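You operate a simulated robot arm through the tools that you are given. There is no shell and no other tool. Be economical: measure what you need, move in short steps, check, and stop when the job is done.

Carry out the task below with a simulated robot arm. There is one attempt and no reset: what you move stays moved.

## Task
Wipe the gantry's guide rail clean, then brush new grease on it.
Fine: use the blue cloth and the open blue tin; put cloth and brush back. Set down upright: round brush. A coat counts when it lies all over at full strength: go over it till it gets no stronger. What is to be rubbed or washed off counts as gone when no trace of it is left.

Only the result counts: the job must be done as asked and must still hold three seconds after the hand-in. Knocking over, shifting, dropping, spilling or breaking anything else fails it. Flat cloth is picked up by pressing the open fingertips on it (5 to 10 N) and closing them slowly along it; thin cloth reads only 2 to 8 mm in the jaws.

## Robot
A 6-joint arm with a two-finger gripper, fixed in place. Base frame: the origin is at the foot of the arm, x ahead of it, y to its left, z up. Readings come in m, degrees, newtons and seconds.
Its first joint turns from -166.0 to 166.0 degrees. Payload 3.43 kg.
The TCP is the grasp point between the finger pads, 0.02 m short of the fingertips. In the tool frame z runs along the fingers and y along their closing line. The gripper opens to 0.19 m. The gripper's body begins 0.248 m behind the TCP.
Orientation is told as [roll, pitch, yaw] about the base's x, y, z axes, in that order, counted from this pose: with the fingers straight down and closing along the base's y, the tool's x points along the base's -x, its y along +y and its z along -z.

## Interface
- The arm moves only by the tool servo_tool. Its argument "rows" is a list of rows, each an object (a shift or turn left out is 0, a gripper value left out holds the last) with "delta_pos": the shift along the base's x, y, z in m, a list of three; "angular": the turn, a rotation vector about the base's x, y, z in degrees, a list of three. In form: [{"delta_pos": [dx, dy, dz], "angular": [rx, ry, rz]}, ...]. A call has 1 to 10 rows; each row shifts and turns the commanded pose from where the row before left it. "fingers" is the opening, from 0 (shut) to 1 (fully open), set as the call begins (left out, the last holds). A row lasts 0.2 s, in which the tool goes at most 0.05 m and 8.6 degrees; a call with a longer step from one row to the next is refused whole, and so is a gripper value outside its range. Where a pose cannot be reached the arm comes as near as it can. A force on the tool above 40 N (or 10 N above the force at the start of the call, whichever is more), or a blocked arm, ends the call early, and 0.2 s more pass. The fingers move at their own pace (about 0.045 m/s each) and stop on an object; they squeeze with about 22 N. The grip force told is the motor's: it shows also when the fingers shut on nothing. Time passes only in rows, and 0.2 s behind the last, so rows that do not move let the fingers close. It gives the time, the measured TCP pose, the force on the tool (base axes), the opening and the grip force at its end, in the units of the frame above (readings bear some noise), with the torque about the TCP (base axes, N m) and any sound that the robot's microphone picked up.
- Cameras (640 x 400 px; columns grow to the right, rows downward): "scene" is fixed at [0.2242, -0.5143, 1.7405]; the picture's right is [0.88, -0.48, 0.00], its down [-0.28, -0.52, -0.81] and it looks along [0.39, 0.71, -0.59] (base axes); focal length 338 px, centre (320, 200). "wrist" rides on the gripper at [0.07, -0.008, -0.288] in the tool frame; the picture's right is [0.12, 0.99, 0.00], its down [-0.96, 0.12, -0.25] and it looks along [-0.25, 0.03, 0.97] (tool axes); focal length 261 px, centre (320, 200). There is no depth. A picture from a camera that has moved, and an enlarged one, comes with that camera's place and axes in the base frame and with its lens. The place of the scene camera against the robot may be out by one fixed shift of up to 0.025 m in any direction.
- get_image(camera): a new picture of that camera. It takes no simulated time.
- slide_trunk(by): slides the trunk up (or, below 0, down) by that many m; the arm rides with it, the base frame stays. It gives what a move gives, with no picture.
- close_up(camera, box): a new picture of the part [left, top, right, bottom] of that camera's present view, enlarged. It takes no simulated time.
- finish_job(): hands the job in; it is judged then, once.

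Go step by step. Nothing tells you positions but the pictures and the camera data: compare them with the known pose of the tool, close in by small moves and look again before you grip or let go. The budget is 120 turns and 84 pictures, counting those below and the enlarged ones. Unless the task says otherwise, let go and move clear before handing in.

The tools are called after "Request:" by a JSON object that holds its "name" and its "arguments". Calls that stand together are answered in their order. servo_tool: Moves the arm, as the interface text tells. Its arguments: {"type":"object","properties":{"rows":{"type":"array","items":{"type":"object","properties":{"delta_pos":{"type":"array","items":{"type":"number"}},"angular":{"type":"array","items":{"type":"number"}}}}},"fingers":{"type":"number"}},"required":["rows"]} The other tools are called the same way: slide_trunk (by) slides the trunk up or down; get_image (camera) takes a picture; close_up (camera, box) takes an enlarged picture of a part of a camera's view; finish_job () hands the job in.

At the start:

```text
time: 0.0
tool_pos: [0.5672, 0.1607, 1.3191]
tool_rot: [0.0, -0.2, 0.0]
wrist_force: [0.3, 0.7, 0.7]
ft_torque: [-0.01, -0.02, 0.02]
gripper_width: 0.1901
grasp_force: 0.0
trunk travel left (down, up): [-0.175, 0.065]
```

scene: 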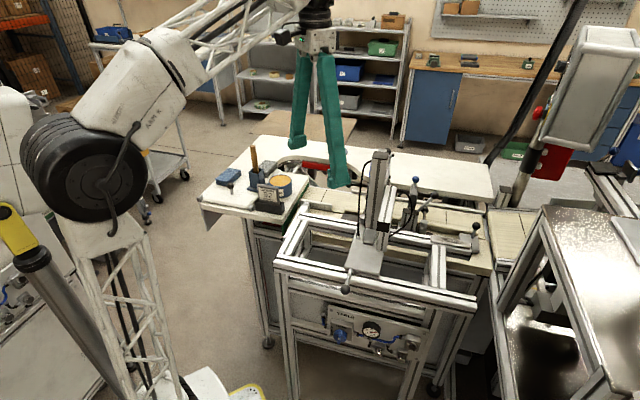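
wrist: 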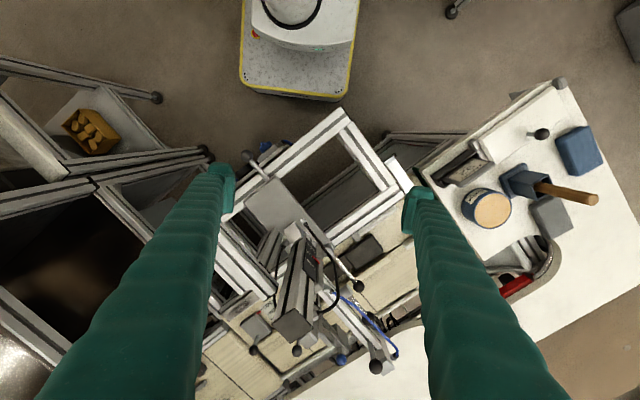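

I see a gantry on a bench, with a tin, a brush in a holder and blue cloth pads to its left. I will look closer at these first.

Request:
{"name": "close_up", "arguments": {"camera": "scene", "box": [190, 130, 350, 230]}}

Request:
{"name": "close_up", "arguments": {"camera": "scene", "box": [270, 140, 510, 290]}}

Request:
{"name": "close_up", "arguments": {"camera": "wrist", "box": [400, 60, 640, 210]}}

Request:
{"name": "close_up", "arguments": {"camera": "wrist", "box": [200, 100, 440, 400]}}

```text
4.00 times, centred on (270, 180) of scene
camera zoom: at [0.2242, -0.5143, 1.7405], right [0.88, -0.48, 0.0], down [-0.28, -0.52, -0.81], along [0.39, 0.71, -0.59], focal length 1352 px, centre (520, 280)
```

zoom: 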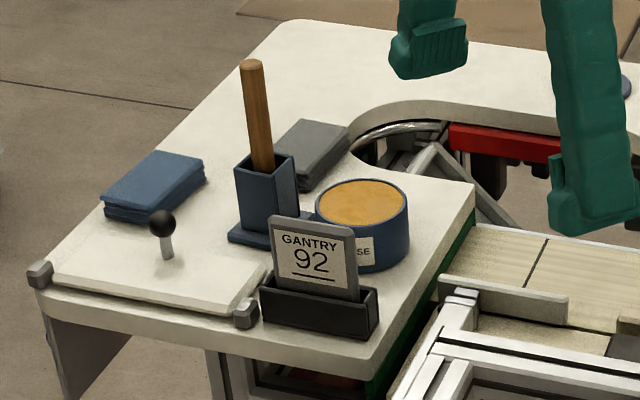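

```text
2.67 times, centred on (390, 215) of scene
camera zoom: at [0.2242, -0.5143, 1.7405], right [0.88, -0.48, 0.0], down [-0.28, -0.52, -0.81], along [0.39, 0.71, -0.59], focal length 901 px, centre (133, 160)
```

zoom: 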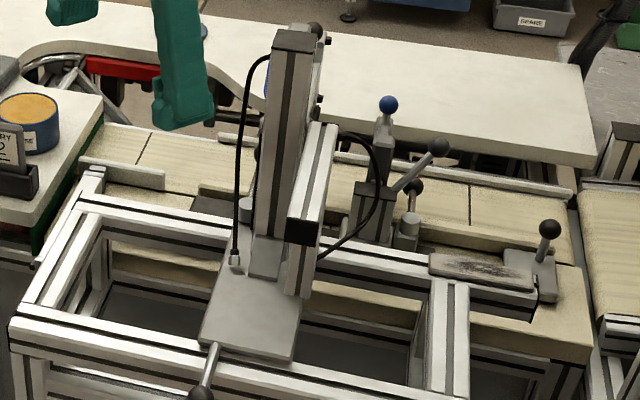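

```text
2.67 times, centred on (520, 135) of wrist
camera zoom: at [0.4965, 0.1515, 1.6069], right [-0.12, 0.99, 0.0], down [0.96, 0.12, 0.25], along [0.25, 0.03, -0.97], focal length 695 px, centre (-213, 373)
```

zoom: 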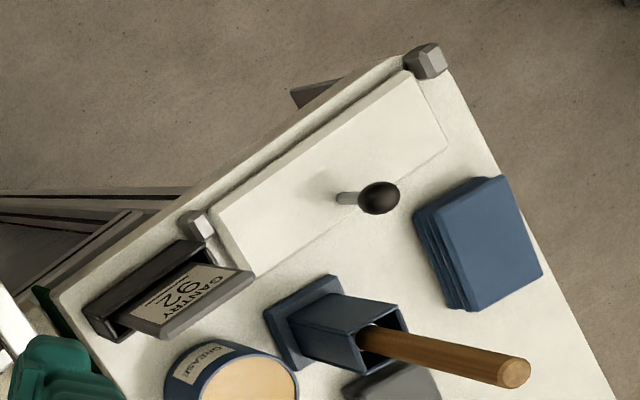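

```text
1.33 times, centred on (320, 250) of wrist
camera zoom: at [0.4965, 0.1515, 1.6069], right [-0.12, 0.99, 0.0], down [0.96, 0.12, 0.25], along [0.25, 0.03, -0.97], focal length 348 px, centre (320, 133)
```

zoom: 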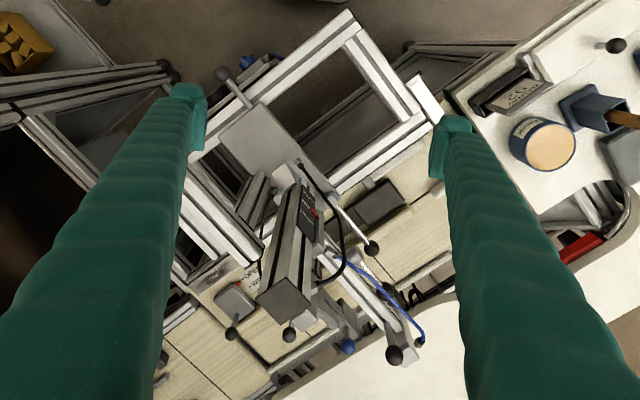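

The dirty patch seems to lie on a plate at the gantry's right side; I look closer.

Request:
{"name": "close_up", "arguments": {"camera": "scene", "box": [390, 200, 510, 275]}}

Request:
{"name": "close_up", "arguments": {"camera": "wrist", "box": [200, 240, 400, 380]}}

Request:
{"name": "close_up", "arguments": {"camera": "scene", "box": [320, 140, 480, 240]}}

```text
5.33 times, centred on (450, 238) of scene
camera zoom: at [0.2242, -0.5143, 1.7405], right [0.88, -0.48, 0.0], down [-0.28, -0.52, -0.81], along [0.39, 0.71, -0.59], focal length 1803 px, centre (-373, 0)
```

zoom: 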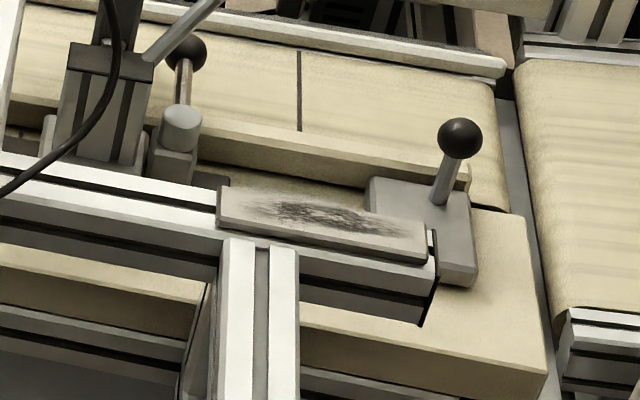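

```text
2.86 times, centred on (300, 310) of wrist
camera zoom: at [0.4965, 0.1515, 1.6069], right [-0.12, 0.99, 0.0], down [0.96, 0.12, 0.25], along [0.25, 0.03, -0.97], focal length 745 px, centre (377, -114)
```

zoom: 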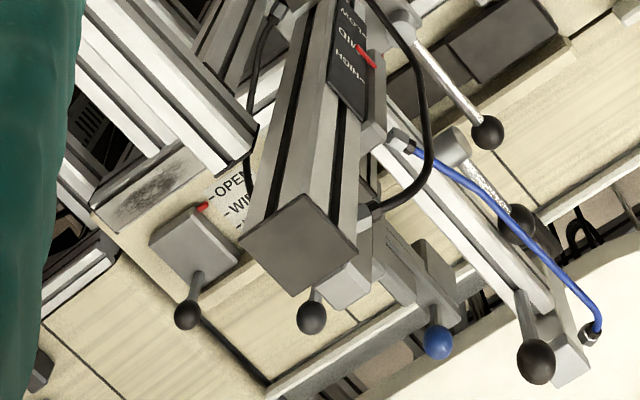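

```text
4.00 times, centred on (400, 190) of scene
camera zoom: at [0.2242, -0.5143, 1.7405], right [0.88, -0.48, 0.0], down [-0.28, -0.52, -0.81], along [0.39, 0.71, -0.59], focal length 1352 px, centre (0, 240)
```

zoom: 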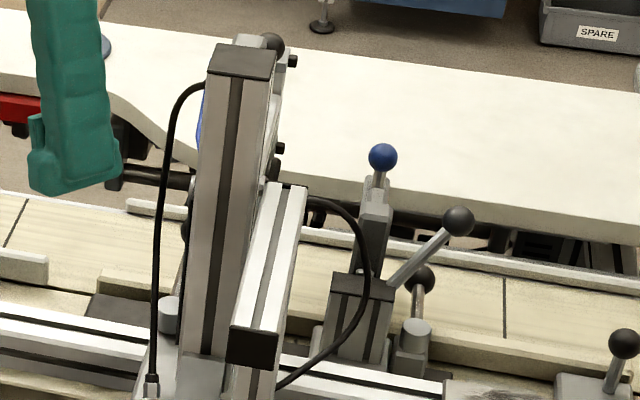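

Rough triangulation gives the rail at (0.975, 0, 0.985), the tin at (0.63, 0.59) and the cloth at (0.46, 0.81). I move over to the tin side to measure from above.

Request:
{"name": "servo_tool", "arguments": {"rows": [{"delta_pos": [-0.003, 0.049, 0]}, {"delta_pos": [-0.003, 0.049, 0]}, {"delta_pos": [-0.003, 0.049, 0]}, {"delta_pos": [-0.003, 0.049, 0]}, {"delta_pos": [-0.003, 0.049, 0]}, {"delta_pos": [-0.003, 0.049, 0]}, {"delta_pos": [-0.003, 0.049, 0]}, {"delta_pos": [-0.003, 0.049, 0]}, {"delta_pos": [-0.003, 0.049, 0]}, {"delta_pos": [-0.003, 0.049, 0]}]}}

Request:
{"name": "get_image", "arguments": {"camera": "wrist"}}

```text
time: 2.2
tool_pos: [0.5227, 0.6302, 1.273]
tool_rot: [0.3, -0.3, 0.1]
wrist_force: [0.7, -0.1, 0.5]
ft_torque: [0.18, 0.01, 0.01]
gripper_width: 0.1899
grasp_force: 0.0
out of reach, approached as far as the arm can: row 7, 8, 9, 10
trunk travel left (down, up): [-0.175, 0.065]
```

```text
74 pictures are left
camera wrist: at [0.4512, 0.6205, 1.5602], right [-0.12, 0.99, 0.01], down [0.96, 0.12, 0.25], along [0.25, 0.04, -0.97], focal length 261 px, centre (320, 200)
```

wrist: 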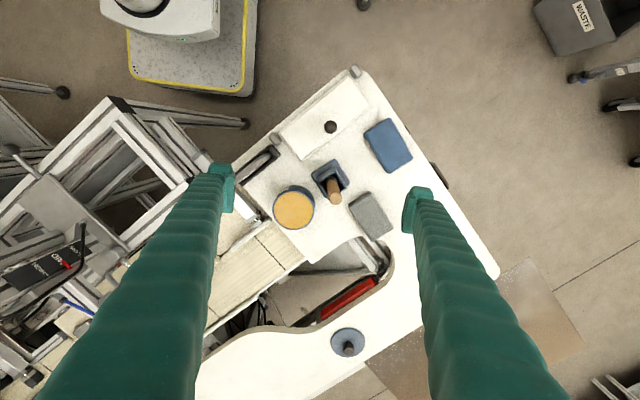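

The brush holder, cloths and tin are in view; I lower for a closer view.

Request:
{"name": "servo_tool", "arguments": {"rows": [{"delta_pos": [-0.01, 0.02, -0.04]}, {"delta_pos": [-0.01, 0.02, -0.04]}, {"delta_pos": [-0.01, 0.02, -0.04]}]}}

Request:
{"name": "close_up", "arguments": {"camera": "wrist", "box": [220, 40, 460, 240]}}

```text
time: 3.0
tool_pos: [0.4935, 0.6923, 1.1513]
tool_rot: [0.0, -0.1, 0.0]
wrist_force: [0.9, 0.4, -0.7]
ft_torque: [0.06, 0.06, -0.01]
gripper_width: 0.19
grasp_force: 0.0
trunk travel left (down, up): [-0.175, 0.065]
```

```text
2.00 times, centred on (340, 140) of wrist
camera zoom: at [0.4225, 0.683, 1.4395], right [-0.12, 0.99, 0.0], down [0.96, 0.12, 0.25], along [0.25, 0.03, -0.97], focal length 521 px, centre (280, 320)
```

zoom: 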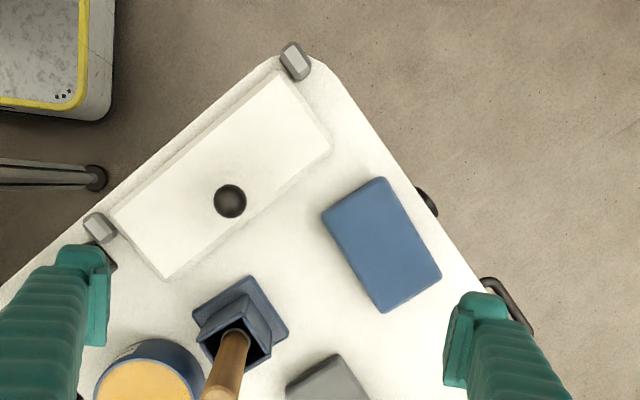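

The cloth is a folded pad about 0.065 × 0.115 m centred near (0.465, 0.785), turned about 39°. I turn the tool to close across its short side and lower over it.

Request:
{"name": "servo_tool", "arguments": {"fingers": 0.6, "rows": [{"delta_pos": [-0.005, 0.018, 0], "angular": [0, 0, 7.8]}, {"delta_pos": [-0.005, 0.018, 0], "angular": [0, 0, 7.8]}, {"delta_pos": [-0.005, 0.018, -0.02], "angular": [0, 0, 7.8]}, {"delta_pos": [-0.005, 0.018, -0.03], "angular": [0, 0, 7.8]}, {"delta_pos": [-0.008, 0.018, -0.03], "angular": [0, 0, 7.8]}]}}

Request:
{"name": "get_image", "arguments": {"camera": "wrist"}}

Request:
{"name": "close_up", "arguments": {"camera": "scene", "box": [190, 110, 350, 230]}}

```text
time: 4.2
tool_pos: [0.4649, 0.7824, 1.0724]
tool_rot: [0.0, -0.1, 39.2]
wrist_force: [-0.2, -0.2, 0.2]
ft_torque: [0.12, -0.02, 0.01]
gripper_width: 0.114
grasp_force: 0.1
trunk travel left (down, up): [-0.175, 0.065]
```

```text
72 pictures are left
camera wrist: at [0.4153, 0.7313, 1.3596], right [-0.72, 0.69, 0.0], down [0.67, 0.7, 0.25], along [0.17, 0.18, -0.97], focal length 261 px, centre (320, 200)
```

wrist: 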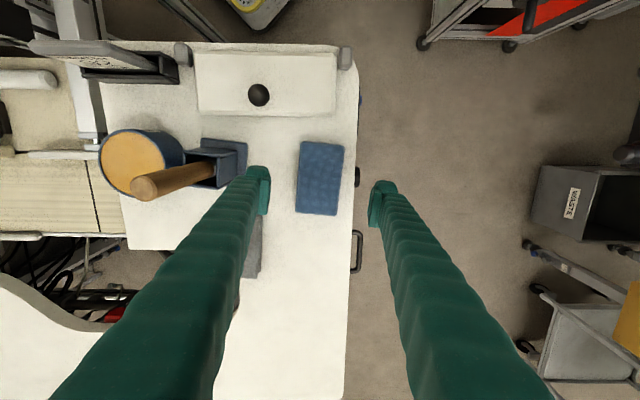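

```text
3.33 times, centred on (270, 170) of scene
camera zoom: at [0.2242, -0.5143, 1.7405], right [0.88, -0.48, 0.0], down [-0.28, -0.52, -0.81], along [0.39, 0.71, -0.59], focal length 1127 px, centre (487, 300)
```

zoom: 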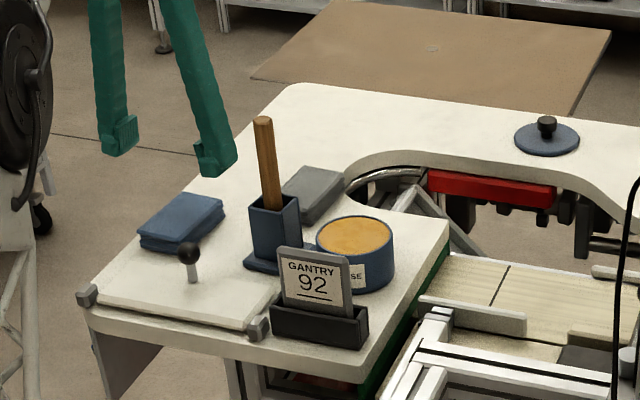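

The pad is aligned between the fingers. I go down in part and look again.

Request:
{"name": "servo_tool", "arguments": {"rows": [{"delta_pos": [0, 0, -0.04]}, {"delta_pos": [0, 0, -0.04]}, {"delta_pos": [0, 0, -0.015]}]}}

Request:
{"name": "get_image", "arguments": {"camera": "wrist"}}

Request:
{"name": "close_up", "arguments": {"camera": "scene", "box": [190, 140, 290, 220]}}

```text
time: 5.0
tool_pos: [0.465, 0.7835, 0.9776]
tool_rot: [0.1, 0.0, 39.1]
wrist_force: [0.0, 0.4, 0.3]
ft_torque: [0.02, 0.02, -0.02]
gripper_width: 0.1142
grasp_force: 0.1
trunk travel left (down, up): [-0.175, 0.065]
```

```text
70 pictures are left
camera wrist: at [0.415, 0.7322, 1.2649], right [-0.72, 0.7, 0.0], down [0.67, 0.7, 0.25], along [0.17, 0.18, -0.97], focal length 261 px, centre (320, 200)
```

wrist: 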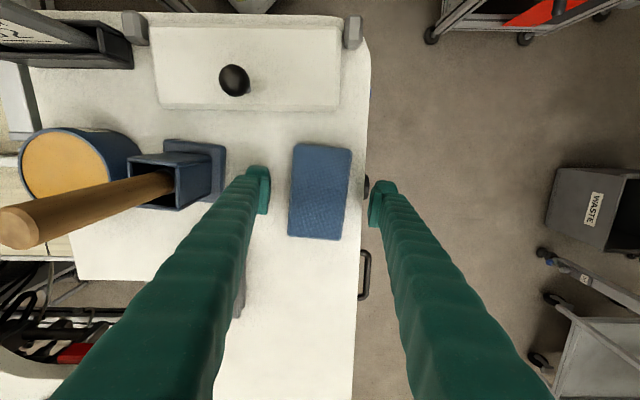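

```text
5.00 times, centred on (240, 180) of scene
camera zoom: at [0.2242, -0.5143, 1.7405], right [0.88, -0.48, 0.0], down [-0.28, -0.52, -0.81], along [0.39, 0.71, -0.59], focal length 1690 px, centre (720, 300)
```

zoom: 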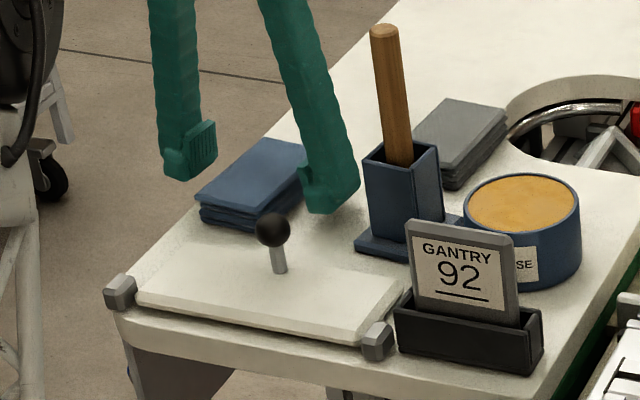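

The pad is centred. I go down further, watching the force.

Request:
{"name": "servo_tool", "arguments": {"rows": [{"delta_pos": [0, 0, -0.008]}, {"delta_pos": [0, 0, -0.006]}, {"delta_pos": [0, 0, -0.006]}]}}

Request:
{"name": "close_up", "arguments": {"camera": "scene", "box": [190, 140, 290, 220]}}

```text
time: 5.8
tool_pos: [0.4643, 0.784, 0.9659]
tool_rot: [0.0, -0.4, 39.2]
wrist_force: [-7.5, -4.1, 21.4]
ft_torque: [-1.3, -0.73, -0.65]
gripper_width: 0.1153
grasp_force: 1.0
trunk travel left (down, up): [-0.175, 0.065]
stopped in row 3: the force on the tool passed its limit at 49 N (the readings are from after the stop); the commanded pose is now the measured one
```

```text
5.00 times, centred on (240, 180) of scene
camera zoom: at [0.2242, -0.5143, 1.7405], right [0.88, -0.48, 0.0], down [-0.28, -0.52, -0.81], along [0.39, 0.71, -0.59], focal length 1690 px, centre (720, 300)
```

zoom: 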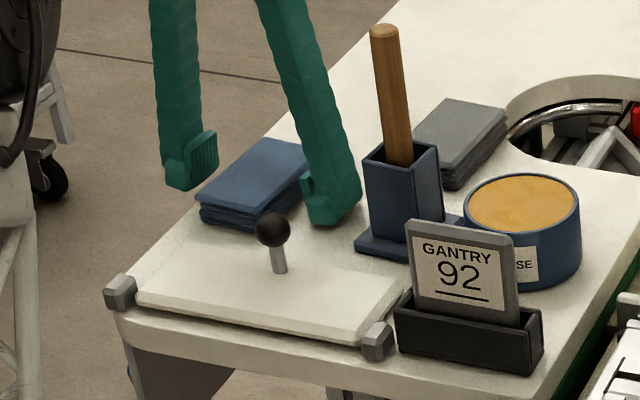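

The fingers touch the table at about z 0.946 (tips). I lift 5 mm and close slowly on the pad.

Request:
{"name": "servo_tool", "arguments": {"rows": [{"delta_pos": [0, 0, 0.004]}, {}]}}

Request:
{"name": "servo_tool", "arguments": {"fingers": 0.25, "rows": [{}, {}, {}, {}, {}]}}

Request:
{"name": "get_image", "arguments": {"camera": "wrist"}}

Request:
{"name": "close_up", "arguments": {"camera": "scene", "box": [190, 140, 290, 220]}}

```text
time: 6.4
tool_pos: [0.4662, 0.7845, 0.9671]
tool_rot: [0.1, -0.4, 39.0]
wrist_force: [1.2, 0.0, -0.3]
ft_torque: [-0.02, 0.02, 0.02]
gripper_width: 0.1138
grasp_force: 0.1
trunk travel left (down, up): [-0.175, 0.065]
```

```text
time: 7.6
tool_pos: [0.4654, 0.7835, 0.9697]
tool_rot: [0.2, -0.4, 39.0]
wrist_force: [8.5, -6.2, 23.6]
ft_torque: [-0.81, -0.47, 0.36]
gripper_width: 0.0641
grasp_force: 22.4
trunk travel left (down, up): [-0.175, 0.065]
```

```text
67 pictures are left
camera wrist: at [0.4144, 0.731, 1.2562], right [-0.72, 0.69, 0.0], down [0.67, 0.69, 0.26], along [0.18, 0.19, -0.97], focal length 261 px, centre (320, 200)
```

wrist: 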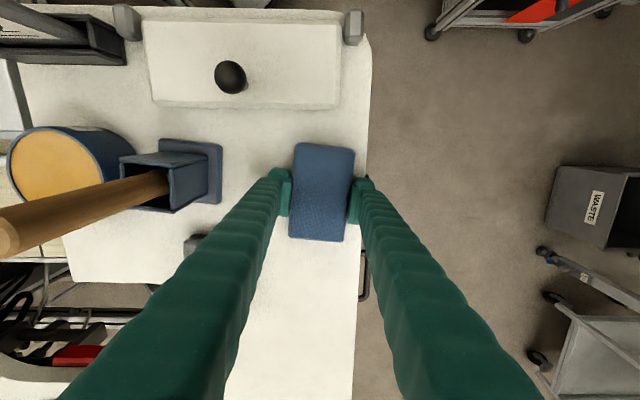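

```text
5.00 times, centred on (240, 180) of scene
camera zoom: at [0.2242, -0.5143, 1.7405], right [0.88, -0.48, 0.0], down [-0.28, -0.52, -0.81], along [0.39, 0.71, -0.59], focal length 1690 px, centre (720, 300)
```

zoom: 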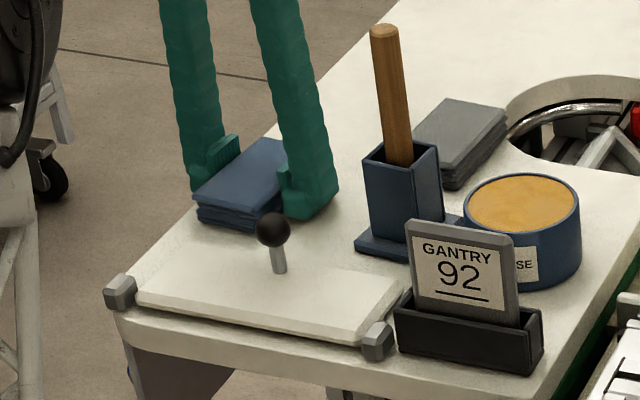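

The pad is gripped at 0.064 m width. I lift it straight and check.

Request:
{"name": "servo_tool", "arguments": {"fingers": 0.2, "rows": [{"delta_pos": [0, 0, 0.005]}, {"delta_pos": [0, 0, 0.015]}, {"delta_pos": [0, 0, 0.03]}, {"delta_pos": [0, 0, 0.04]}, {"delta_pos": [0, 0, 0.04]}, {}]}}

Request:
{"name": "close_up", "arguments": {"camera": "scene", "box": [180, 110, 300, 200]}}

```text
time: 9.0
tool_pos: [0.4659, 0.7835, 1.0986]
tool_rot: [0.0, -0.4, 39.1]
wrist_force: [-1.1, -0.2, -0.3]
ft_torque: [0.01, -0.03, 0.02]
gripper_width: 0.0638
grasp_force: 22.0
trunk travel left (down, up): [-0.175, 0.065]
```

```text
4.44 times, centred on (240, 155) of scene
camera zoom: at [0.2242, -0.5143, 1.7405], right [0.88, -0.48, 0.0], down [-0.28, -0.52, -0.81], along [0.39, 0.71, -0.59], focal length 1502 px, centre (676, 400)
```

zoom: 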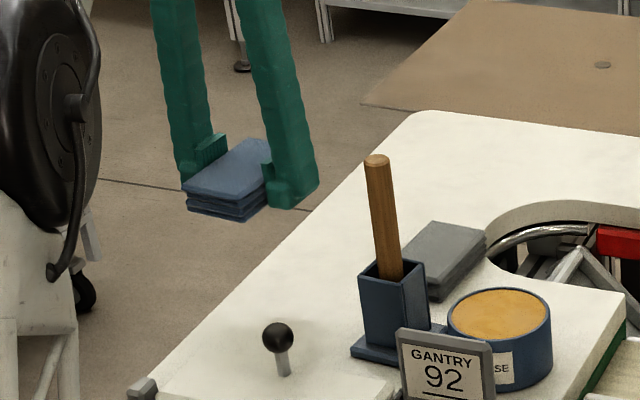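

The pad is held. I carry it back over the safe middle, around the gantry column (top near (0.77, 0.14, 1.29)), toward the rail.

Request:
{"name": "servo_tool", "arguments": {"rows": [{"delta_pos": [0, -0.04, 0.03]}, {"delta_pos": [0, -0.04, 0.03]}, {"delta_pos": [0, -0.04, 0.03]}, {"delta_pos": [0, -0.04, 0.03]}, {"delta_pos": [0, -0.04, 0.03]}, {"delta_pos": [0, -0.04, 0.03]}, {"delta_pos": [0, -0.049, 0]}, {"delta_pos": [0, -0.049, 0]}, {"delta_pos": [0, -0.049, 0]}, {"delta_pos": [0, -0.049, 0]}]}}

Request:
{"name": "servo_tool", "arguments": {"rows": [{"delta_pos": [0.015, -0.045, 0]}, {"delta_pos": [0.015, -0.045, 0]}, {"delta_pos": [0.015, -0.045, 0]}, {"delta_pos": [0.015, -0.045, 0]}, {"delta_pos": [0.015, -0.045, 0]}, {"delta_pos": [0.015, -0.045, 0]}, {"delta_pos": [0.015, -0.045, 0]}, {"delta_pos": [0.015, -0.045, 0]}, {"delta_pos": [0.015, -0.045, 0]}, {"delta_pos": [0.015, -0.045, 0]}]}}

Request:
{"name": "get_image", "arguments": {"camera": "wrist"}}

Request:
{"name": "get_image", "arguments": {"camera": "scene"}}

```text
time: 11.2
tool_pos: [0.4645, 0.3502, 1.2767]
tool_rot: [0.1, -0.4, 39.1]
wrist_force: [-0.2, 1.5, -1.1]
ft_torque: [-0.19, 0.07, 0.0]
gripper_width: 0.0633
grasp_force: 22.0
trunk travel left (down, up): [-0.175, 0.065]
```

```text
time: 13.4
tool_pos: [0.6129, -0.1024, 1.2792]
tool_rot: [0.1, -0.5, 39.2]
wrist_force: [-1.4, 0.2, -0.4]
ft_torque: [-0.16, -0.13, -0.01]
gripper_width: 0.0638
grasp_force: 22.1
trunk travel left (down, up): [-0.175, 0.065]
```

```text
64 pictures are left
camera wrist: at [0.5614, -0.154, 1.5664], right [-0.72, 0.7, 0.0], down [0.67, 0.7, 0.26], along [0.18, 0.18, -0.97], focal length 261 px, centre (320, 200)
```

wrist: 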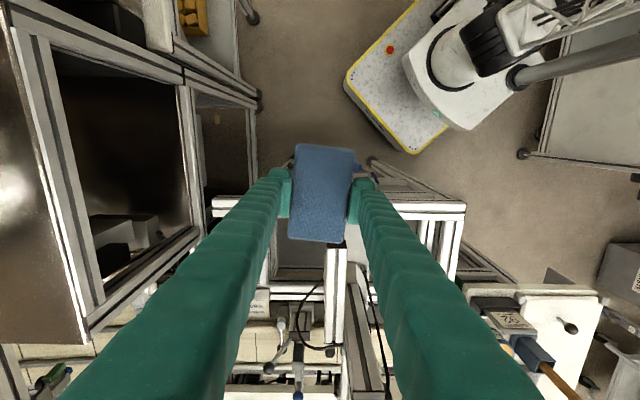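

```text
63 pictures are left
```

scene: 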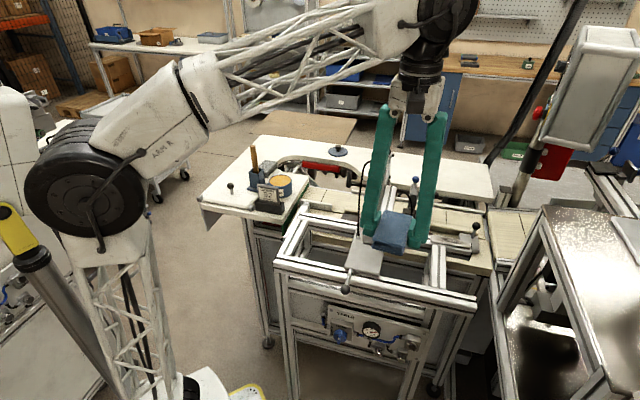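

The path is clear so far; I step closer to the rail from the −y side and look for it.

Request:
{"name": "servo_tool", "arguments": {"rows": [{"delta_pos": [0.045, 0, -0.01]}, {"delta_pos": [0.045, 0, -0.015]}, {"delta_pos": [0.045, 0.005, -0.015]}, {"delta_pos": [0.045, 0.01, -0.02]}, {"delta_pos": [0.03, 0.01, -0.02]}]}}

Request:
{"name": "get_image", "arguments": {"camera": "wrist"}}

Request:
{"name": "close_up", "arguments": {"camera": "scene", "box": [350, 130, 510, 270]}}

```text
refused: row 4 steps farther than a row can; nothing moved
```

```text
62 pictures are left
camera wrist: at [0.5614, -0.154, 1.5664], right [-0.72, 0.7, 0.0], down [0.67, 0.7, 0.26], along [0.18, 0.18, -0.97], focal length 261 px, centre (320, 200)
```

wrist: 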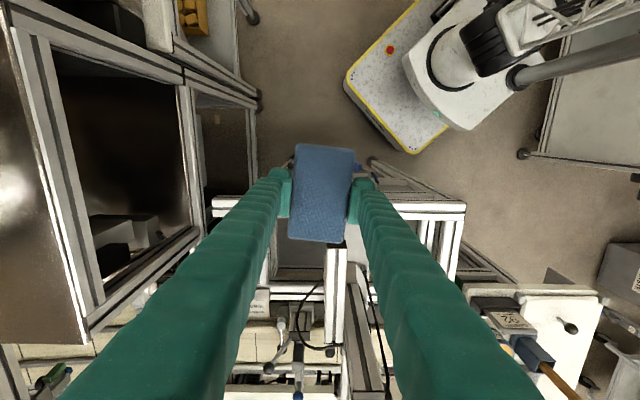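

```text
2.86 times, centred on (430, 200) of scene
camera zoom: at [0.2242, -0.5143, 1.7405], right [0.88, -0.48, 0.0], down [-0.28, -0.52, -0.81], along [0.39, 0.71, -0.59], focal length 966 px, centre (6, 200)
```

zoom: 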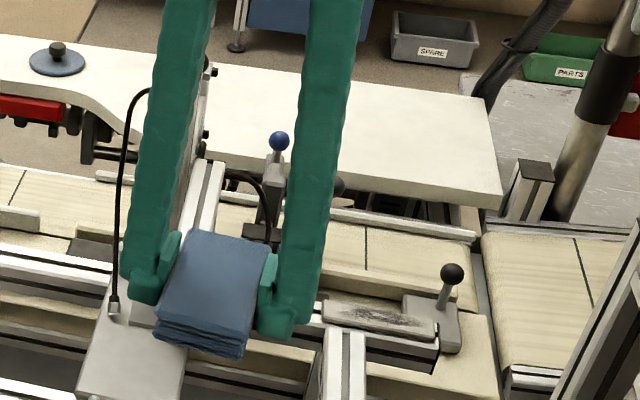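

Request:
{"name": "servo_tool", "arguments": {"rows": [{"delta_pos": [0.042, 0, -0.01]}, {"delta_pos": [0.042, 0, -0.015]}, {"delta_pos": [0.042, 0.005, -0.015]}, {"delta_pos": [0.042, 0.01, -0.02]}, {"delta_pos": [0.03, 0.01, -0.02]}]}}

Request:
{"name": "get_image", "arguments": {"camera": "wrist"}}

Request:
{"name": "close_up", "arguments": {"camera": "scene", "box": [350, 130, 510, 270]}}

```text
time: 14.6
tool_pos: [0.8125, -0.076, 1.1982]
tool_rot: [0.1, -0.5, 39.1]
wrist_force: [-0.6, 0.6, 0.3]
ft_torque: [0.07, -0.18, 0.02]
gripper_width: 0.0638
grasp_force: 22.1
trunk travel left (down, up): [-0.175, 0.065]
```

```text
60 pictures are left
camera wrist: at [0.7617, -0.1293, 1.4858], right [-0.72, 0.7, 0.0], down [0.67, 0.69, 0.26], along [0.18, 0.18, -0.97], focal length 261 px, centre (320, 200)
```

wrist: 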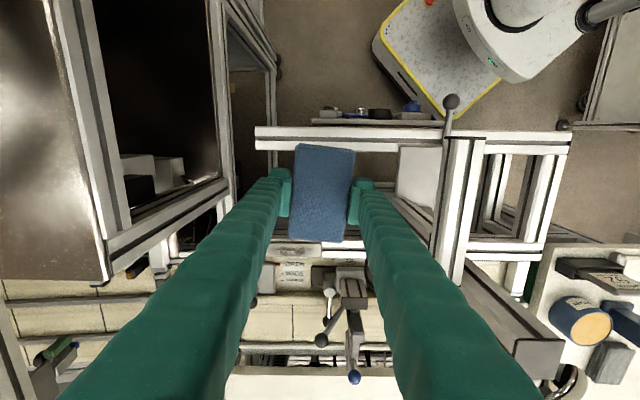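

```text
2.86 times, centred on (430, 200) of scene
camera zoom: at [0.2242, -0.5143, 1.7405], right [0.88, -0.48, 0.0], down [-0.28, -0.52, -0.81], along [0.39, 0.71, -0.59], focal length 966 px, centre (6, 200)
```

zoom: 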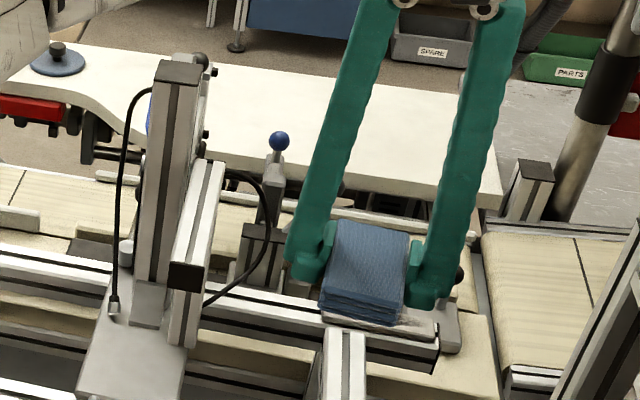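

Request:
{"name": "close_up", "arguments": {"camera": "wrist", "box": [230, 200, 390, 320]}}

```text
3.33 times, centred on (310, 260) of wrist
camera zoom: at [0.7617, -0.1293, 1.4858], right [-0.72, 0.7, 0.0], down [0.67, 0.69, 0.26], along [0.18, 0.18, -0.97], focal length 869 px, centre (353, 0)
```

zoom: 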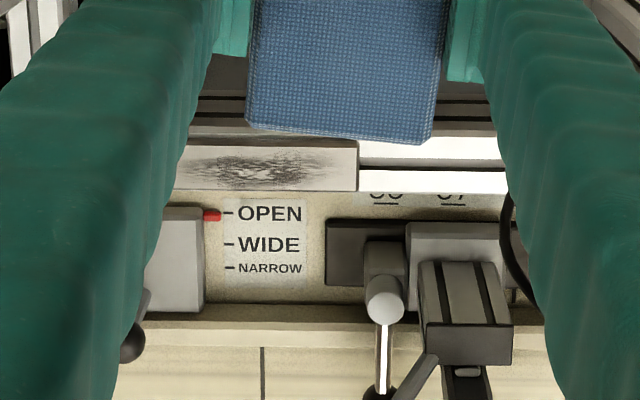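

The rail runs roughly along (−0.72, 0.70), about 0.13 × 0.03 m, its far end about 1.02 m out, with an OPEN/WIDE/NARROW selector behind it that I must not touch. I turn the tool to yaw 0 so the pad's long side reaches outward, and look again.

Request:
{"name": "servo_tool", "arguments": {"rows": [{"delta_pos": [0.01, 0, 0], "angular": [0, 0, -7.8]}, {"delta_pos": [0.01, 0, -0.01], "angular": [0, 0, -7.8]}, {"delta_pos": [0.01, 0, -0.01], "angular": [0, 0, -7.8]}, {"delta_pos": [0.01, 0, -0.01], "angular": [0, 0, -7.8]}, {"delta_pos": [0.01, 0, -0.02], "angular": [0, 0, -7.8]}]}}

Request:
{"name": "get_image", "arguments": {"camera": "wrist"}}

Request:
{"name": "close_up", "arguments": {"camera": "scene", "box": [390, 190, 510, 275]}}

```text
time: 15.8
tool_pos: [0.8629, -0.0764, 1.147]
tool_rot: [0.0, -0.3, -0.1]
wrist_force: [0.0, 0.2, 0.5]
ft_torque: [0.02, -0.05, -0.01]
gripper_width: 0.0639
grasp_force: 22.2
trunk travel left (down, up): [-0.175, 0.065]
```

```text
57 pictures are left
camera wrist: at [0.7908, -0.0858, 1.4348], right [-0.12, 0.99, 0.0], down [0.96, 0.12, 0.25], along [0.25, 0.03, -0.97], focal length 261 px, centre (320, 200)
```

wrist: 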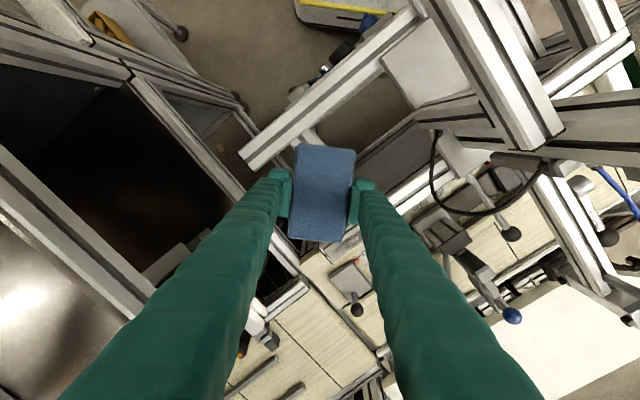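

```text
4.71 times, centred on (450, 232) of scene
camera zoom: at [0.2242, -0.5143, 1.7405], right [0.88, -0.48, 0.0], down [-0.28, -0.52, -0.81], along [0.39, 0.71, -0.59], focal length 1590 px, centre (-292, 47)
```

zoom: 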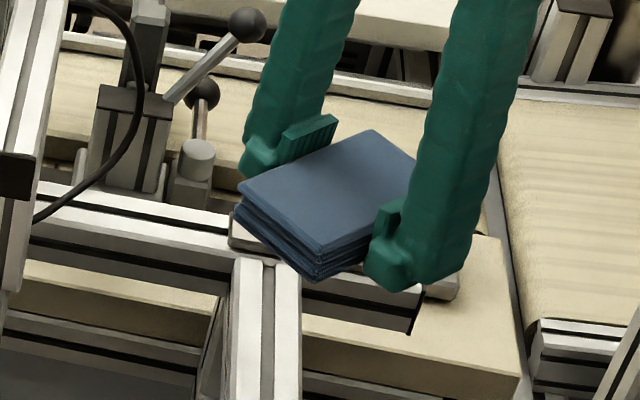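

Request:
{"name": "close_up", "arguments": {"camera": "wrist", "box": [240, 190, 400, 330]}}

```text
2.86 times, centred on (320, 260) of wrist
camera zoom: at [0.7908, -0.0858, 1.4348], right [-0.12, 0.99, 0.0], down [0.96, 0.12, 0.25], along [0.25, 0.03, -0.97], focal length 745 px, centre (320, 29)
```

zoom: 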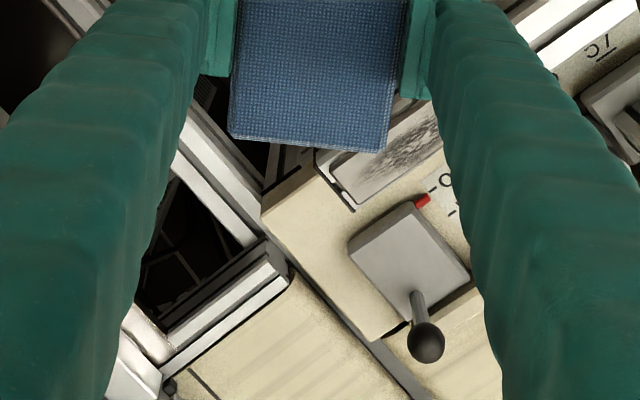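

I now place the rail: ends near (0.924, 0.038) and (1.004, −0.043), 27 mm wide, heading −45°, with the selector block about 2 cm past its far edge at the outer end. I turn to yaw 45 and hover over the rail's middle with the outer part of the pad above it.

Request:
{"name": "servo_tool", "arguments": {"rows": [{"delta_pos": [0.012, 0.008, 0], "angular": [0, 0, 7.5]}, {"delta_pos": [0.012, 0.008, -0.01], "angular": [0, 0, 7.5]}, {"delta_pos": [0.012, 0.008, -0.02], "angular": [0, 0, 7.5]}, {"delta_pos": [0.012, 0.008, -0.02], "angular": [0, 0, 7.5]}, {"delta_pos": [0.012, 0.009, -0.02], "angular": [0, 0, 7.5]}, {"delta_pos": [0.012, 0.009, -0.01], "angular": [0, 0, 7.5]}]}}

Request:
{"name": "get_image", "arguments": {"camera": "wrist"}}

Request:
{"name": "close_up", "arguments": {"camera": "scene", "box": [390, 190, 510, 275]}}

```text
time: 17.2
tool_pos: [0.9354, -0.0284, 1.0665]
tool_rot: [0.1, -0.5, 45.3]
wrist_force: [-0.6, 0.4, -0.6]
ft_torque: [0.03, -0.11, 0.0]
gripper_width: 0.0636
grasp_force: 21.7
trunk travel left (down, up): [-0.175, 0.065]
```

```text
54 pictures are left
camera wrist: at [0.8919, -0.0858, 1.3537], right [-0.79, 0.61, 0.0], down [0.59, 0.76, 0.26], along [0.16, 0.2, -0.97], focal length 261 px, centre (320, 200)
```

wrist: 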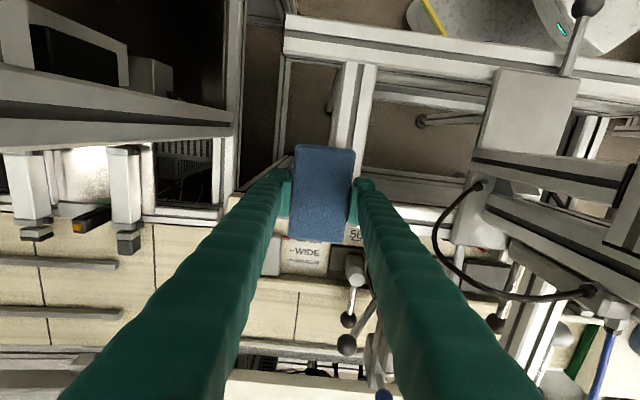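

```text
4.71 times, centred on (450, 232) of scene
camera zoom: at [0.2242, -0.5143, 1.7405], right [0.88, -0.48, 0.0], down [-0.28, -0.52, -0.81], along [0.39, 0.71, -0.59], focal length 1590 px, centre (-292, 47)
```

zoom: 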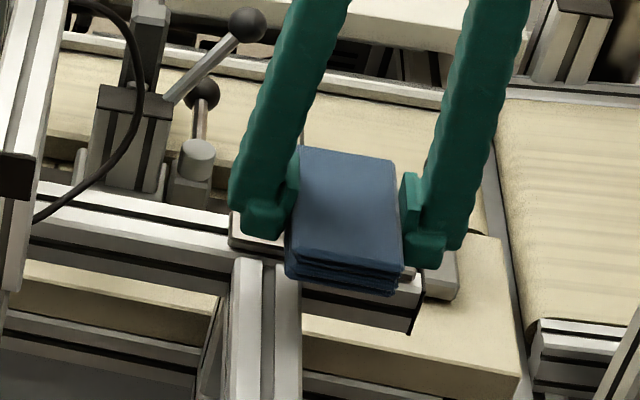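

Well aligned. I lower to find contact.

Request:
{"name": "servo_tool", "arguments": {"rows": [{"delta_pos": [0, 0, -0.012]}, {"delta_pos": [0, 0, -0.012]}, {"delta_pos": [0, 0, -0.004]}, {"delta_pos": [0, 0, -0.003]}, {}]}}

Request:
{"name": "close_up", "arguments": {"camera": "scene", "box": [390, 190, 510, 275]}}

```text
time: 18.4
tool_pos: [0.9358, -0.0272, 1.0366]
tool_rot: [0.1, -0.3, 45.1]
wrist_force: [0.1, 0.2, -0.2]
ft_torque: [0.0, 0.0, -0.01]
gripper_width: 0.0633
grasp_force: 22.2
trunk travel left (down, up): [-0.175, 0.065]
```

```text
4.71 times, centred on (450, 232) of scene
camera zoom: at [0.2242, -0.5143, 1.7405], right [0.88, -0.48, 0.0], down [-0.28, -0.52, -0.81], along [0.39, 0.71, -0.59], focal length 1590 px, centre (-292, 47)
```

zoom: 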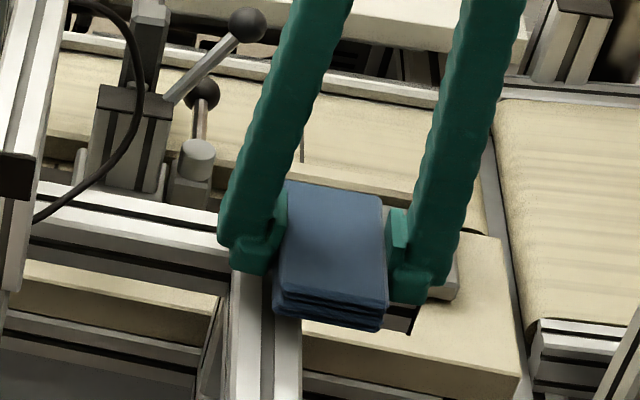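

Request:
{"name": "servo_tool", "arguments": {"rows": [{"delta_pos": [0, 0, -0.003]}, {"delta_pos": [0, 0, -0.003]}, {"delta_pos": [0, 0, -0.003]}, {}]}}

```text
time: 19.4
tool_pos: [0.9359, -0.0281, 1.0289]
tool_rot: [0.0, -0.6, 45.1]
wrist_force: [2.7, 0.8, 8.1]
ft_torque: [0.15, -0.23, -0.02]
gripper_width: 0.0635
grasp_force: 22.3
trunk travel left (down, up): [-0.175, 0.065]
```

Contact at TCP z 1.029 with 8 N, acting on the outer part of the pad as meant. I rub along the rail.

Request:
{"name": "servo_tool", "arguments": {"rows": [{"delta_pos": [0.0106, -0.0106, 0]}, {"delta_pos": [0.0106, -0.0106, 0]}, {"delta_pos": [0.0106, -0.0106, 0]}, {"delta_pos": [-0.0106, 0.0106, 0]}, {"delta_pos": [-0.0106, 0.0106, 0]}, {"delta_pos": [-0.0106, 0.0106, 0]}, {"delta_pos": [-0.0106, 0.0106, 0]}, {"delta_pos": [-0.0106, 0.0106, 0]}, {"delta_pos": [-0.0106, 0.0106, 0]}]}}

Request:
{"name": "close_up", "arguments": {"camera": "scene", "box": [390, 190, 510, 275]}}

```text
time: 21.4
tool_pos: [0.9045, 0.0061, 1.0282]
tool_rot: [0.1, -0.4, 45.1]
wrist_force: [-0.6, 0.6, 2.2]
ft_torque: [0.09, 0.03, 0.04]
gripper_width: 0.0639
grasp_force: 21.8
trunk travel left (down, up): [-0.175, 0.065]
```

```text
4.71 times, centred on (450, 232) of scene
camera zoom: at [0.2242, -0.5143, 1.7405], right [0.88, -0.48, 0.0], down [-0.28, -0.52, -0.81], along [0.39, 0.71, -0.59], focal length 1590 px, centre (-292, 47)
```

zoom: 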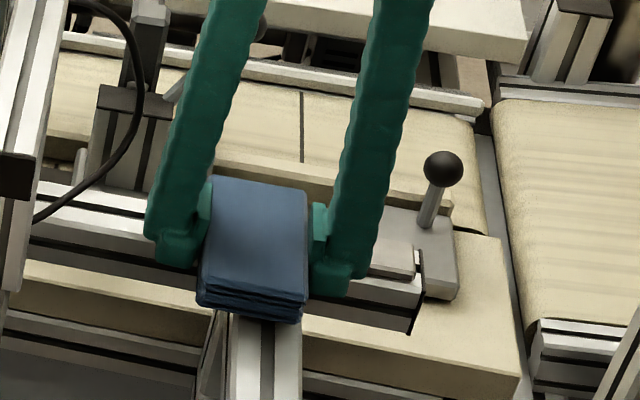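

The visible outer end looks clean. I press slightly more and rub several strokes.

Request:
{"name": "servo_tool", "arguments": {"rows": [{"delta_pos": [0.002, 0.002, -0.0015]}, {"delta_pos": [0.0126, -0.0126, 0]}, {"delta_pos": [0.0126, -0.0126, 0]}, {"delta_pos": [0.0126, -0.0126, 0]}, {"delta_pos": [0.0126, -0.0126, 0]}, {"delta_pos": [0.0126, -0.0126, 0]}]}}

Request:
{"name": "servo_tool", "arguments": {"rows": [{"delta_pos": [-0.0126, 0.0126, 0]}, {"delta_pos": [-0.0126, 0.0126, 0]}, {"delta_pos": [-0.0126, 0.0126, 0]}, {"delta_pos": [-0.0126, 0.0126, 0]}, {"delta_pos": [-0.0126, 0.0126, 0]}, {"delta_pos": [0.0126, -0.0126, 0]}, {"delta_pos": [0.0126, -0.0126, 0]}, {"delta_pos": [0.0126, -0.0126, 0]}, {"delta_pos": [0.0126, -0.0126, 0]}, {"delta_pos": [0.0126, -0.0126, 0]}]}}

Request:
{"name": "servo_tool", "arguments": {"rows": [{"delta_pos": [-0.0126, 0.0126, 0]}, {"delta_pos": [-0.0126, 0.0126, 0]}, {"delta_pos": [-0.0126, 0.0126, 0]}, {"delta_pos": [-0.0126, 0.0126, 0]}, {"delta_pos": [-0.0126, 0.0126, 0]}]}}

Request:
{"name": "servo_tool", "arguments": {"rows": [{"delta_pos": [0, 0, 0.01]}, {"delta_pos": [-0.02, -0.02, 0.03]}, {"delta_pos": [-0.03, -0.03, 0.02]}, {"delta_pos": [-0.03, -0.03, 0.01]}]}}

Request:
{"name": "close_up", "arguments": {"camera": "scene", "box": [390, 190, 510, 275]}}

```text
time: 22.8
tool_pos: [0.9682, -0.0548, 1.027]
tool_rot: [0.0, -0.5, 45.2]
wrist_force: [-7.5, 9.3, 26.2]
ft_torque: [0.88, 0.26, 0.18]
gripper_width: 0.0639
grasp_force: 21.6
trunk travel left (down, up): [-0.175, 0.065]
```

```text
time: 23.6
tool_pos: [0.9318, -0.0129, 1.0288]
tool_rot: [-0.1, -0.5, 45.4]
wrist_force: [-3.9, -3.1, 17.4]
ft_torque: [0.74, 0.49, 0.5]
gripper_width: 0.064
grasp_force: 22.2
trunk travel left (down, up): [-0.175, 0.065]
stopped in row 4: the force on the tool passed its limit at 71 N (the readings are from after the stop); the commanded pose is now the measured one
```

```text
time: 24.1
tool_pos: [0.9168, -0.0008, 1.0273]
tool_rot: [-0.3, -0.5, 45.3]
wrist_force: [-2.7, 1.7, 7.6]
ft_torque: [-0.09, -0.35, 0.13]
gripper_width: 0.0638
grasp_force: 22.1
trunk travel left (down, up): [-0.175, 0.065]
stopped in row 2: the force on the tool passed its limit at 43 N (the readings are from after the stop); the commanded pose is now the measured one
```

```text
time: 25.1
tool_pos: [0.8357, -0.0801, 1.0985]
tool_rot: [-0.2, -0.4, 45.4]
wrist_force: [1.1, 0.8, -1.6]
ft_torque: [-0.08, 0.16, -0.01]
gripper_width: 0.0637
grasp_force: 22.4
trunk travel left (down, up): [-0.175, 0.065]
```

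```text
4.71 times, centred on (450, 232) of scene
camera zoom: at [0.2242, -0.5143, 1.7405], right [0.88, -0.48, 0.0], down [-0.28, -0.52, -0.81], along [0.39, 0.71, -0.59], focal length 1590 px, centre (-292, 47)
```

zoom: 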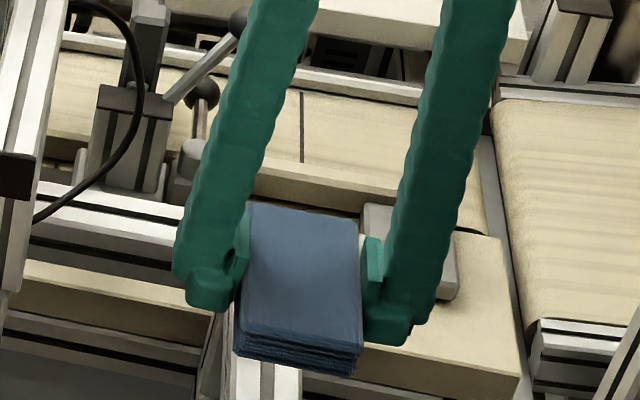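

Some strokes met high force, so I stopped there. I back off to see the rail.

Request:
{"name": "servo_tool", "arguments": {"rows": [{"delta_pos": [-0.035, -0.02, 0.025]}, {"delta_pos": [-0.035, -0.02, 0.025]}, {"delta_pos": [-0.035, -0.02, 0.025]}, {"delta_pos": [-0.035, -0.02, 0.025]}]}}

Request:
{"name": "close_up", "arguments": {"camera": "scene", "box": [400, 200, 500, 275]}}

Request:
{"name": "close_up", "arguments": {"camera": "wrist", "box": [240, 130, 420, 330]}}

```text
time: 26.1
tool_pos: [0.6977, -0.1631, 1.1987]
tool_rot: [0.0, -0.4, 45.2]
wrist_force: [0.9, 0.6, 0.4]
ft_torque: [-0.04, 0.19, 0.0]
gripper_width: 0.0638
grasp_force: 21.6
trunk travel left (down, up): [-0.175, 0.065]
```

```text
5.33 times, centred on (450, 238) of scene
camera zoom: at [0.2242, -0.5143, 1.7405], right [0.88, -0.48, 0.0], down [-0.28, -0.52, -0.81], along [0.39, 0.71, -0.59], focal length 1803 px, centre (-373, 0)
```

zoom: 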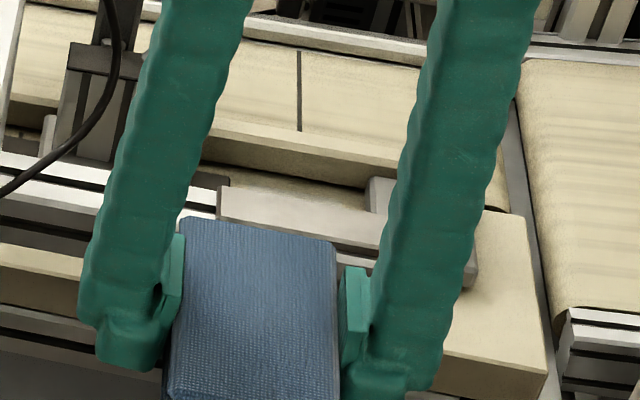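

```text
2.00 times, centred on (330, 230) of wrist
camera zoom: at [0.6533, -0.2197, 1.4852], right [-0.79, 0.61, 0.0], down [0.59, 0.76, 0.25], along [0.16, 0.2, -0.97], focal length 521 px, centre (300, 140)
```

zoom: 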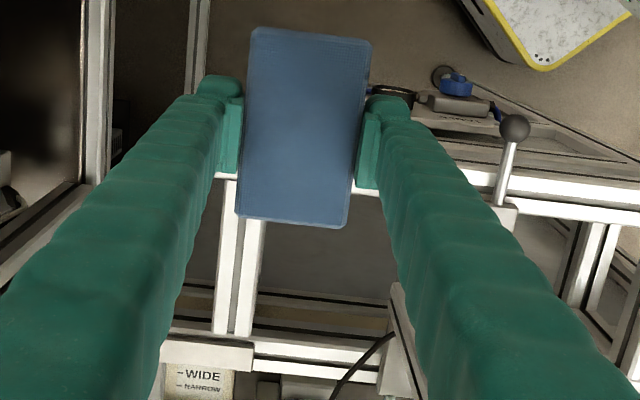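

What I can see of the rail looks clean. I move aside (still holding the cloth) to see all of it.

Request:
{"name": "servo_tool", "arguments": {"rows": [{"delta_pos": [-0.04, 0.02, 0.02]}, {"delta_pos": [-0.04, 0.025, 0.01]}, {"delta_pos": [-0.02, 0.045, 0.0]}, {"delta_pos": [-0.02, 0.045, 0]}, {"delta_pos": [-0.02, 0.045, 0]}, {"delta_pos": [-0.02, 0.045, 0]}, {"delta_pos": [-0.02, 0.045, 0]}, {"delta_pos": [-0.01, 0.045, 0]}, {"delta_pos": [0, 0.045, 0]}, {"delta_pos": [0, 0.045, 0]}]}}

Request:
{"name": "close_up", "arguments": {"camera": "scene", "box": [420, 215, 490, 260]}}

```text
time: 28.3
tool_pos: [0.5053, 0.2422, 1.2292]
tool_rot: [-0.3, -0.5, 45.2]
wrist_force: [-1.3, -1.3, -0.4]
ft_torque: [0.21, -0.05, 0.0]
gripper_width: 0.0637
grasp_force: 21.8
trunk travel left (down, up): [-0.175, 0.065]
```

```text
8.89 times, centred on (455, 238) of scene
camera zoom: at [0.2242, -0.5143, 1.7405], right [0.88, -0.48, 0.0], down [-0.28, -0.52, -0.81], along [0.39, 0.71, -0.59], focal length 3004 px, centre (-880, -133)
```

zoom: 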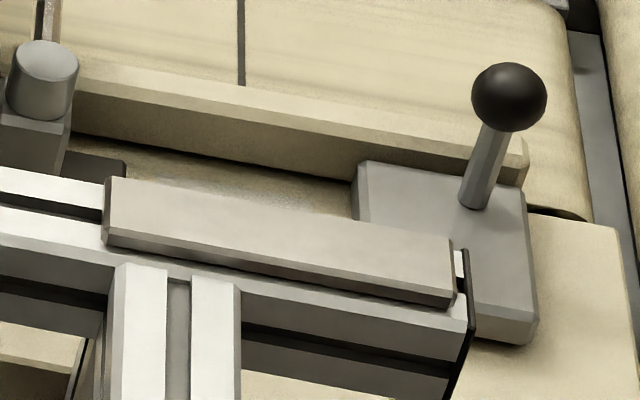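

The rail's top is clean. I return the cloth to its spot at (0.4655, 0.784), yaw 39, by the reverse path.

Request:
{"name": "servo_tool", "arguments": {"rows": [{"delta_pos": [-0.014, 0.036, 0.016], "angular": [0, 0, -2]}, {"delta_pos": [-0.014, 0.036, 0.016], "angular": [0, 0, -2]}, {"delta_pos": [-0.0125, 0.036, 0.016], "angular": [0, 0, -2]}, {"delta_pos": [0, 0.049, 0]}, {"delta_pos": [0, 0.049, 0]}, {"delta_pos": [0, 0.049, 0]}, {"delta_pos": [0, 0.047, 0]}]}}

Request:
{"name": "servo_tool", "arguments": {"rows": [{"delta_pos": [0, 0.04, -0.03]}, {"delta_pos": [0, 0.04, -0.03]}, {"delta_pos": [0, 0.04, -0.03]}, {"delta_pos": [0, 0.04, -0.03]}, {"delta_pos": [0, 0.04, -0.03]}, {"delta_pos": [0, 0.04, -0.03]}, {}]}}

Request:
{"name": "get_image", "arguments": {"camera": "wrist"}}

```text
time: 29.9
tool_pos: [0.467, 0.5461, 1.2758]
tool_rot: [-0.3, -0.5, 39.2]
wrist_force: [1.0, -0.7, 1.1]
ft_torque: [0.24, -0.03, -0.01]
gripper_width: 0.0639
grasp_force: 22.6
trunk travel left (down, up): [-0.175, 0.065]
```

```text
time: 31.5
tool_pos: [0.4695, 0.787, 1.0942]
tool_rot: [-0.2, -0.3, 39.2]
wrist_force: [-0.1, 0.4, -0.7]
ft_torque: [-0.07, 0.05, -0.01]
gripper_width: 0.064
grasp_force: 21.4
trunk travel left (down, up): [-0.175, 0.065]
```

```text
46 pictures are left
camera wrist: at [0.4174, 0.7356, 1.3818], right [-0.72, 0.69, -0.01], down [0.67, 0.7, 0.25], along [0.18, 0.18, -0.97], focal length 261 px, centre (320, 200)
```

wrist: 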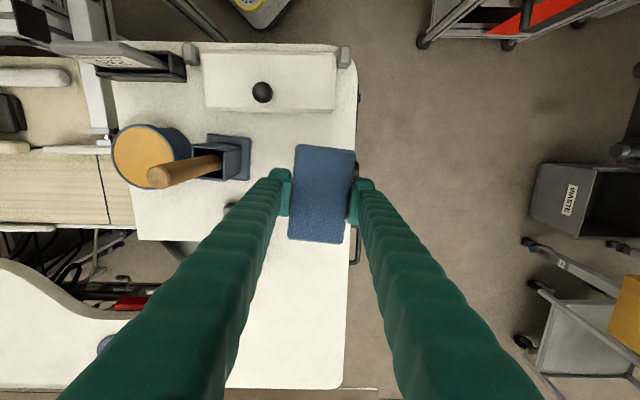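

Request:
{"name": "servo_tool", "arguments": {"rows": [{"delta_pos": [-0.002, -0.0015, -0.04]}, {"delta_pos": [-0.002, -0.0015, -0.04]}, {"delta_pos": [0, 0, -0.025]}, {"delta_pos": [0, 0, -0.01]}, {"delta_pos": [0, 0, -0.004]}, {"delta_pos": [0, 0, -0.003]}]}}

```text
time: 32.9
tool_pos: [0.4623, 0.7827, 0.9732]
tool_rot: [-0.2, -0.5, 39.3]
wrist_force: [0.4, 0.8, -0.3]
ft_torque: [-0.01, -0.01, 0.01]
gripper_width: 0.0639
grasp_force: 21.6
trunk travel left (down, up): [-0.175, 0.065]
```

Request:
{"name": "servo_tool", "arguments": {"rows": [{"delta_pos": [0.003, 0.001, -0.0015]}, {"delta_pos": [0, 0, -0.0015]}, {}]}}

```text
time: 33.7
tool_pos: [0.4657, 0.7836, 0.9708]
tool_rot: [-0.2, -0.4, 39.2]
wrist_force: [0.7, 0.5, -0.8]
ft_torque: [0.01, 0.01, 0.03]
gripper_width: 0.0637
grasp_force: 21.9
trunk travel left (down, up): [-0.175, 0.065]
```

Request:
{"name": "servo_tool", "arguments": {"rows": [{"delta_pos": [0, 0, -0.0015]}, {"delta_pos": [0, 0, -0.001]}, {}]}}

```text
time: 34.5
tool_pos: [0.4656, 0.7827, 0.969]
tool_rot: [-0.2, -0.6, 39.1]
wrist_force: [4.0, 6.4, 10.9]
ft_torque: [0.48, 0.33, -0.3]
gripper_width: 0.0637
grasp_force: 21.8
trunk travel left (down, up): [-0.175, 0.065]
```

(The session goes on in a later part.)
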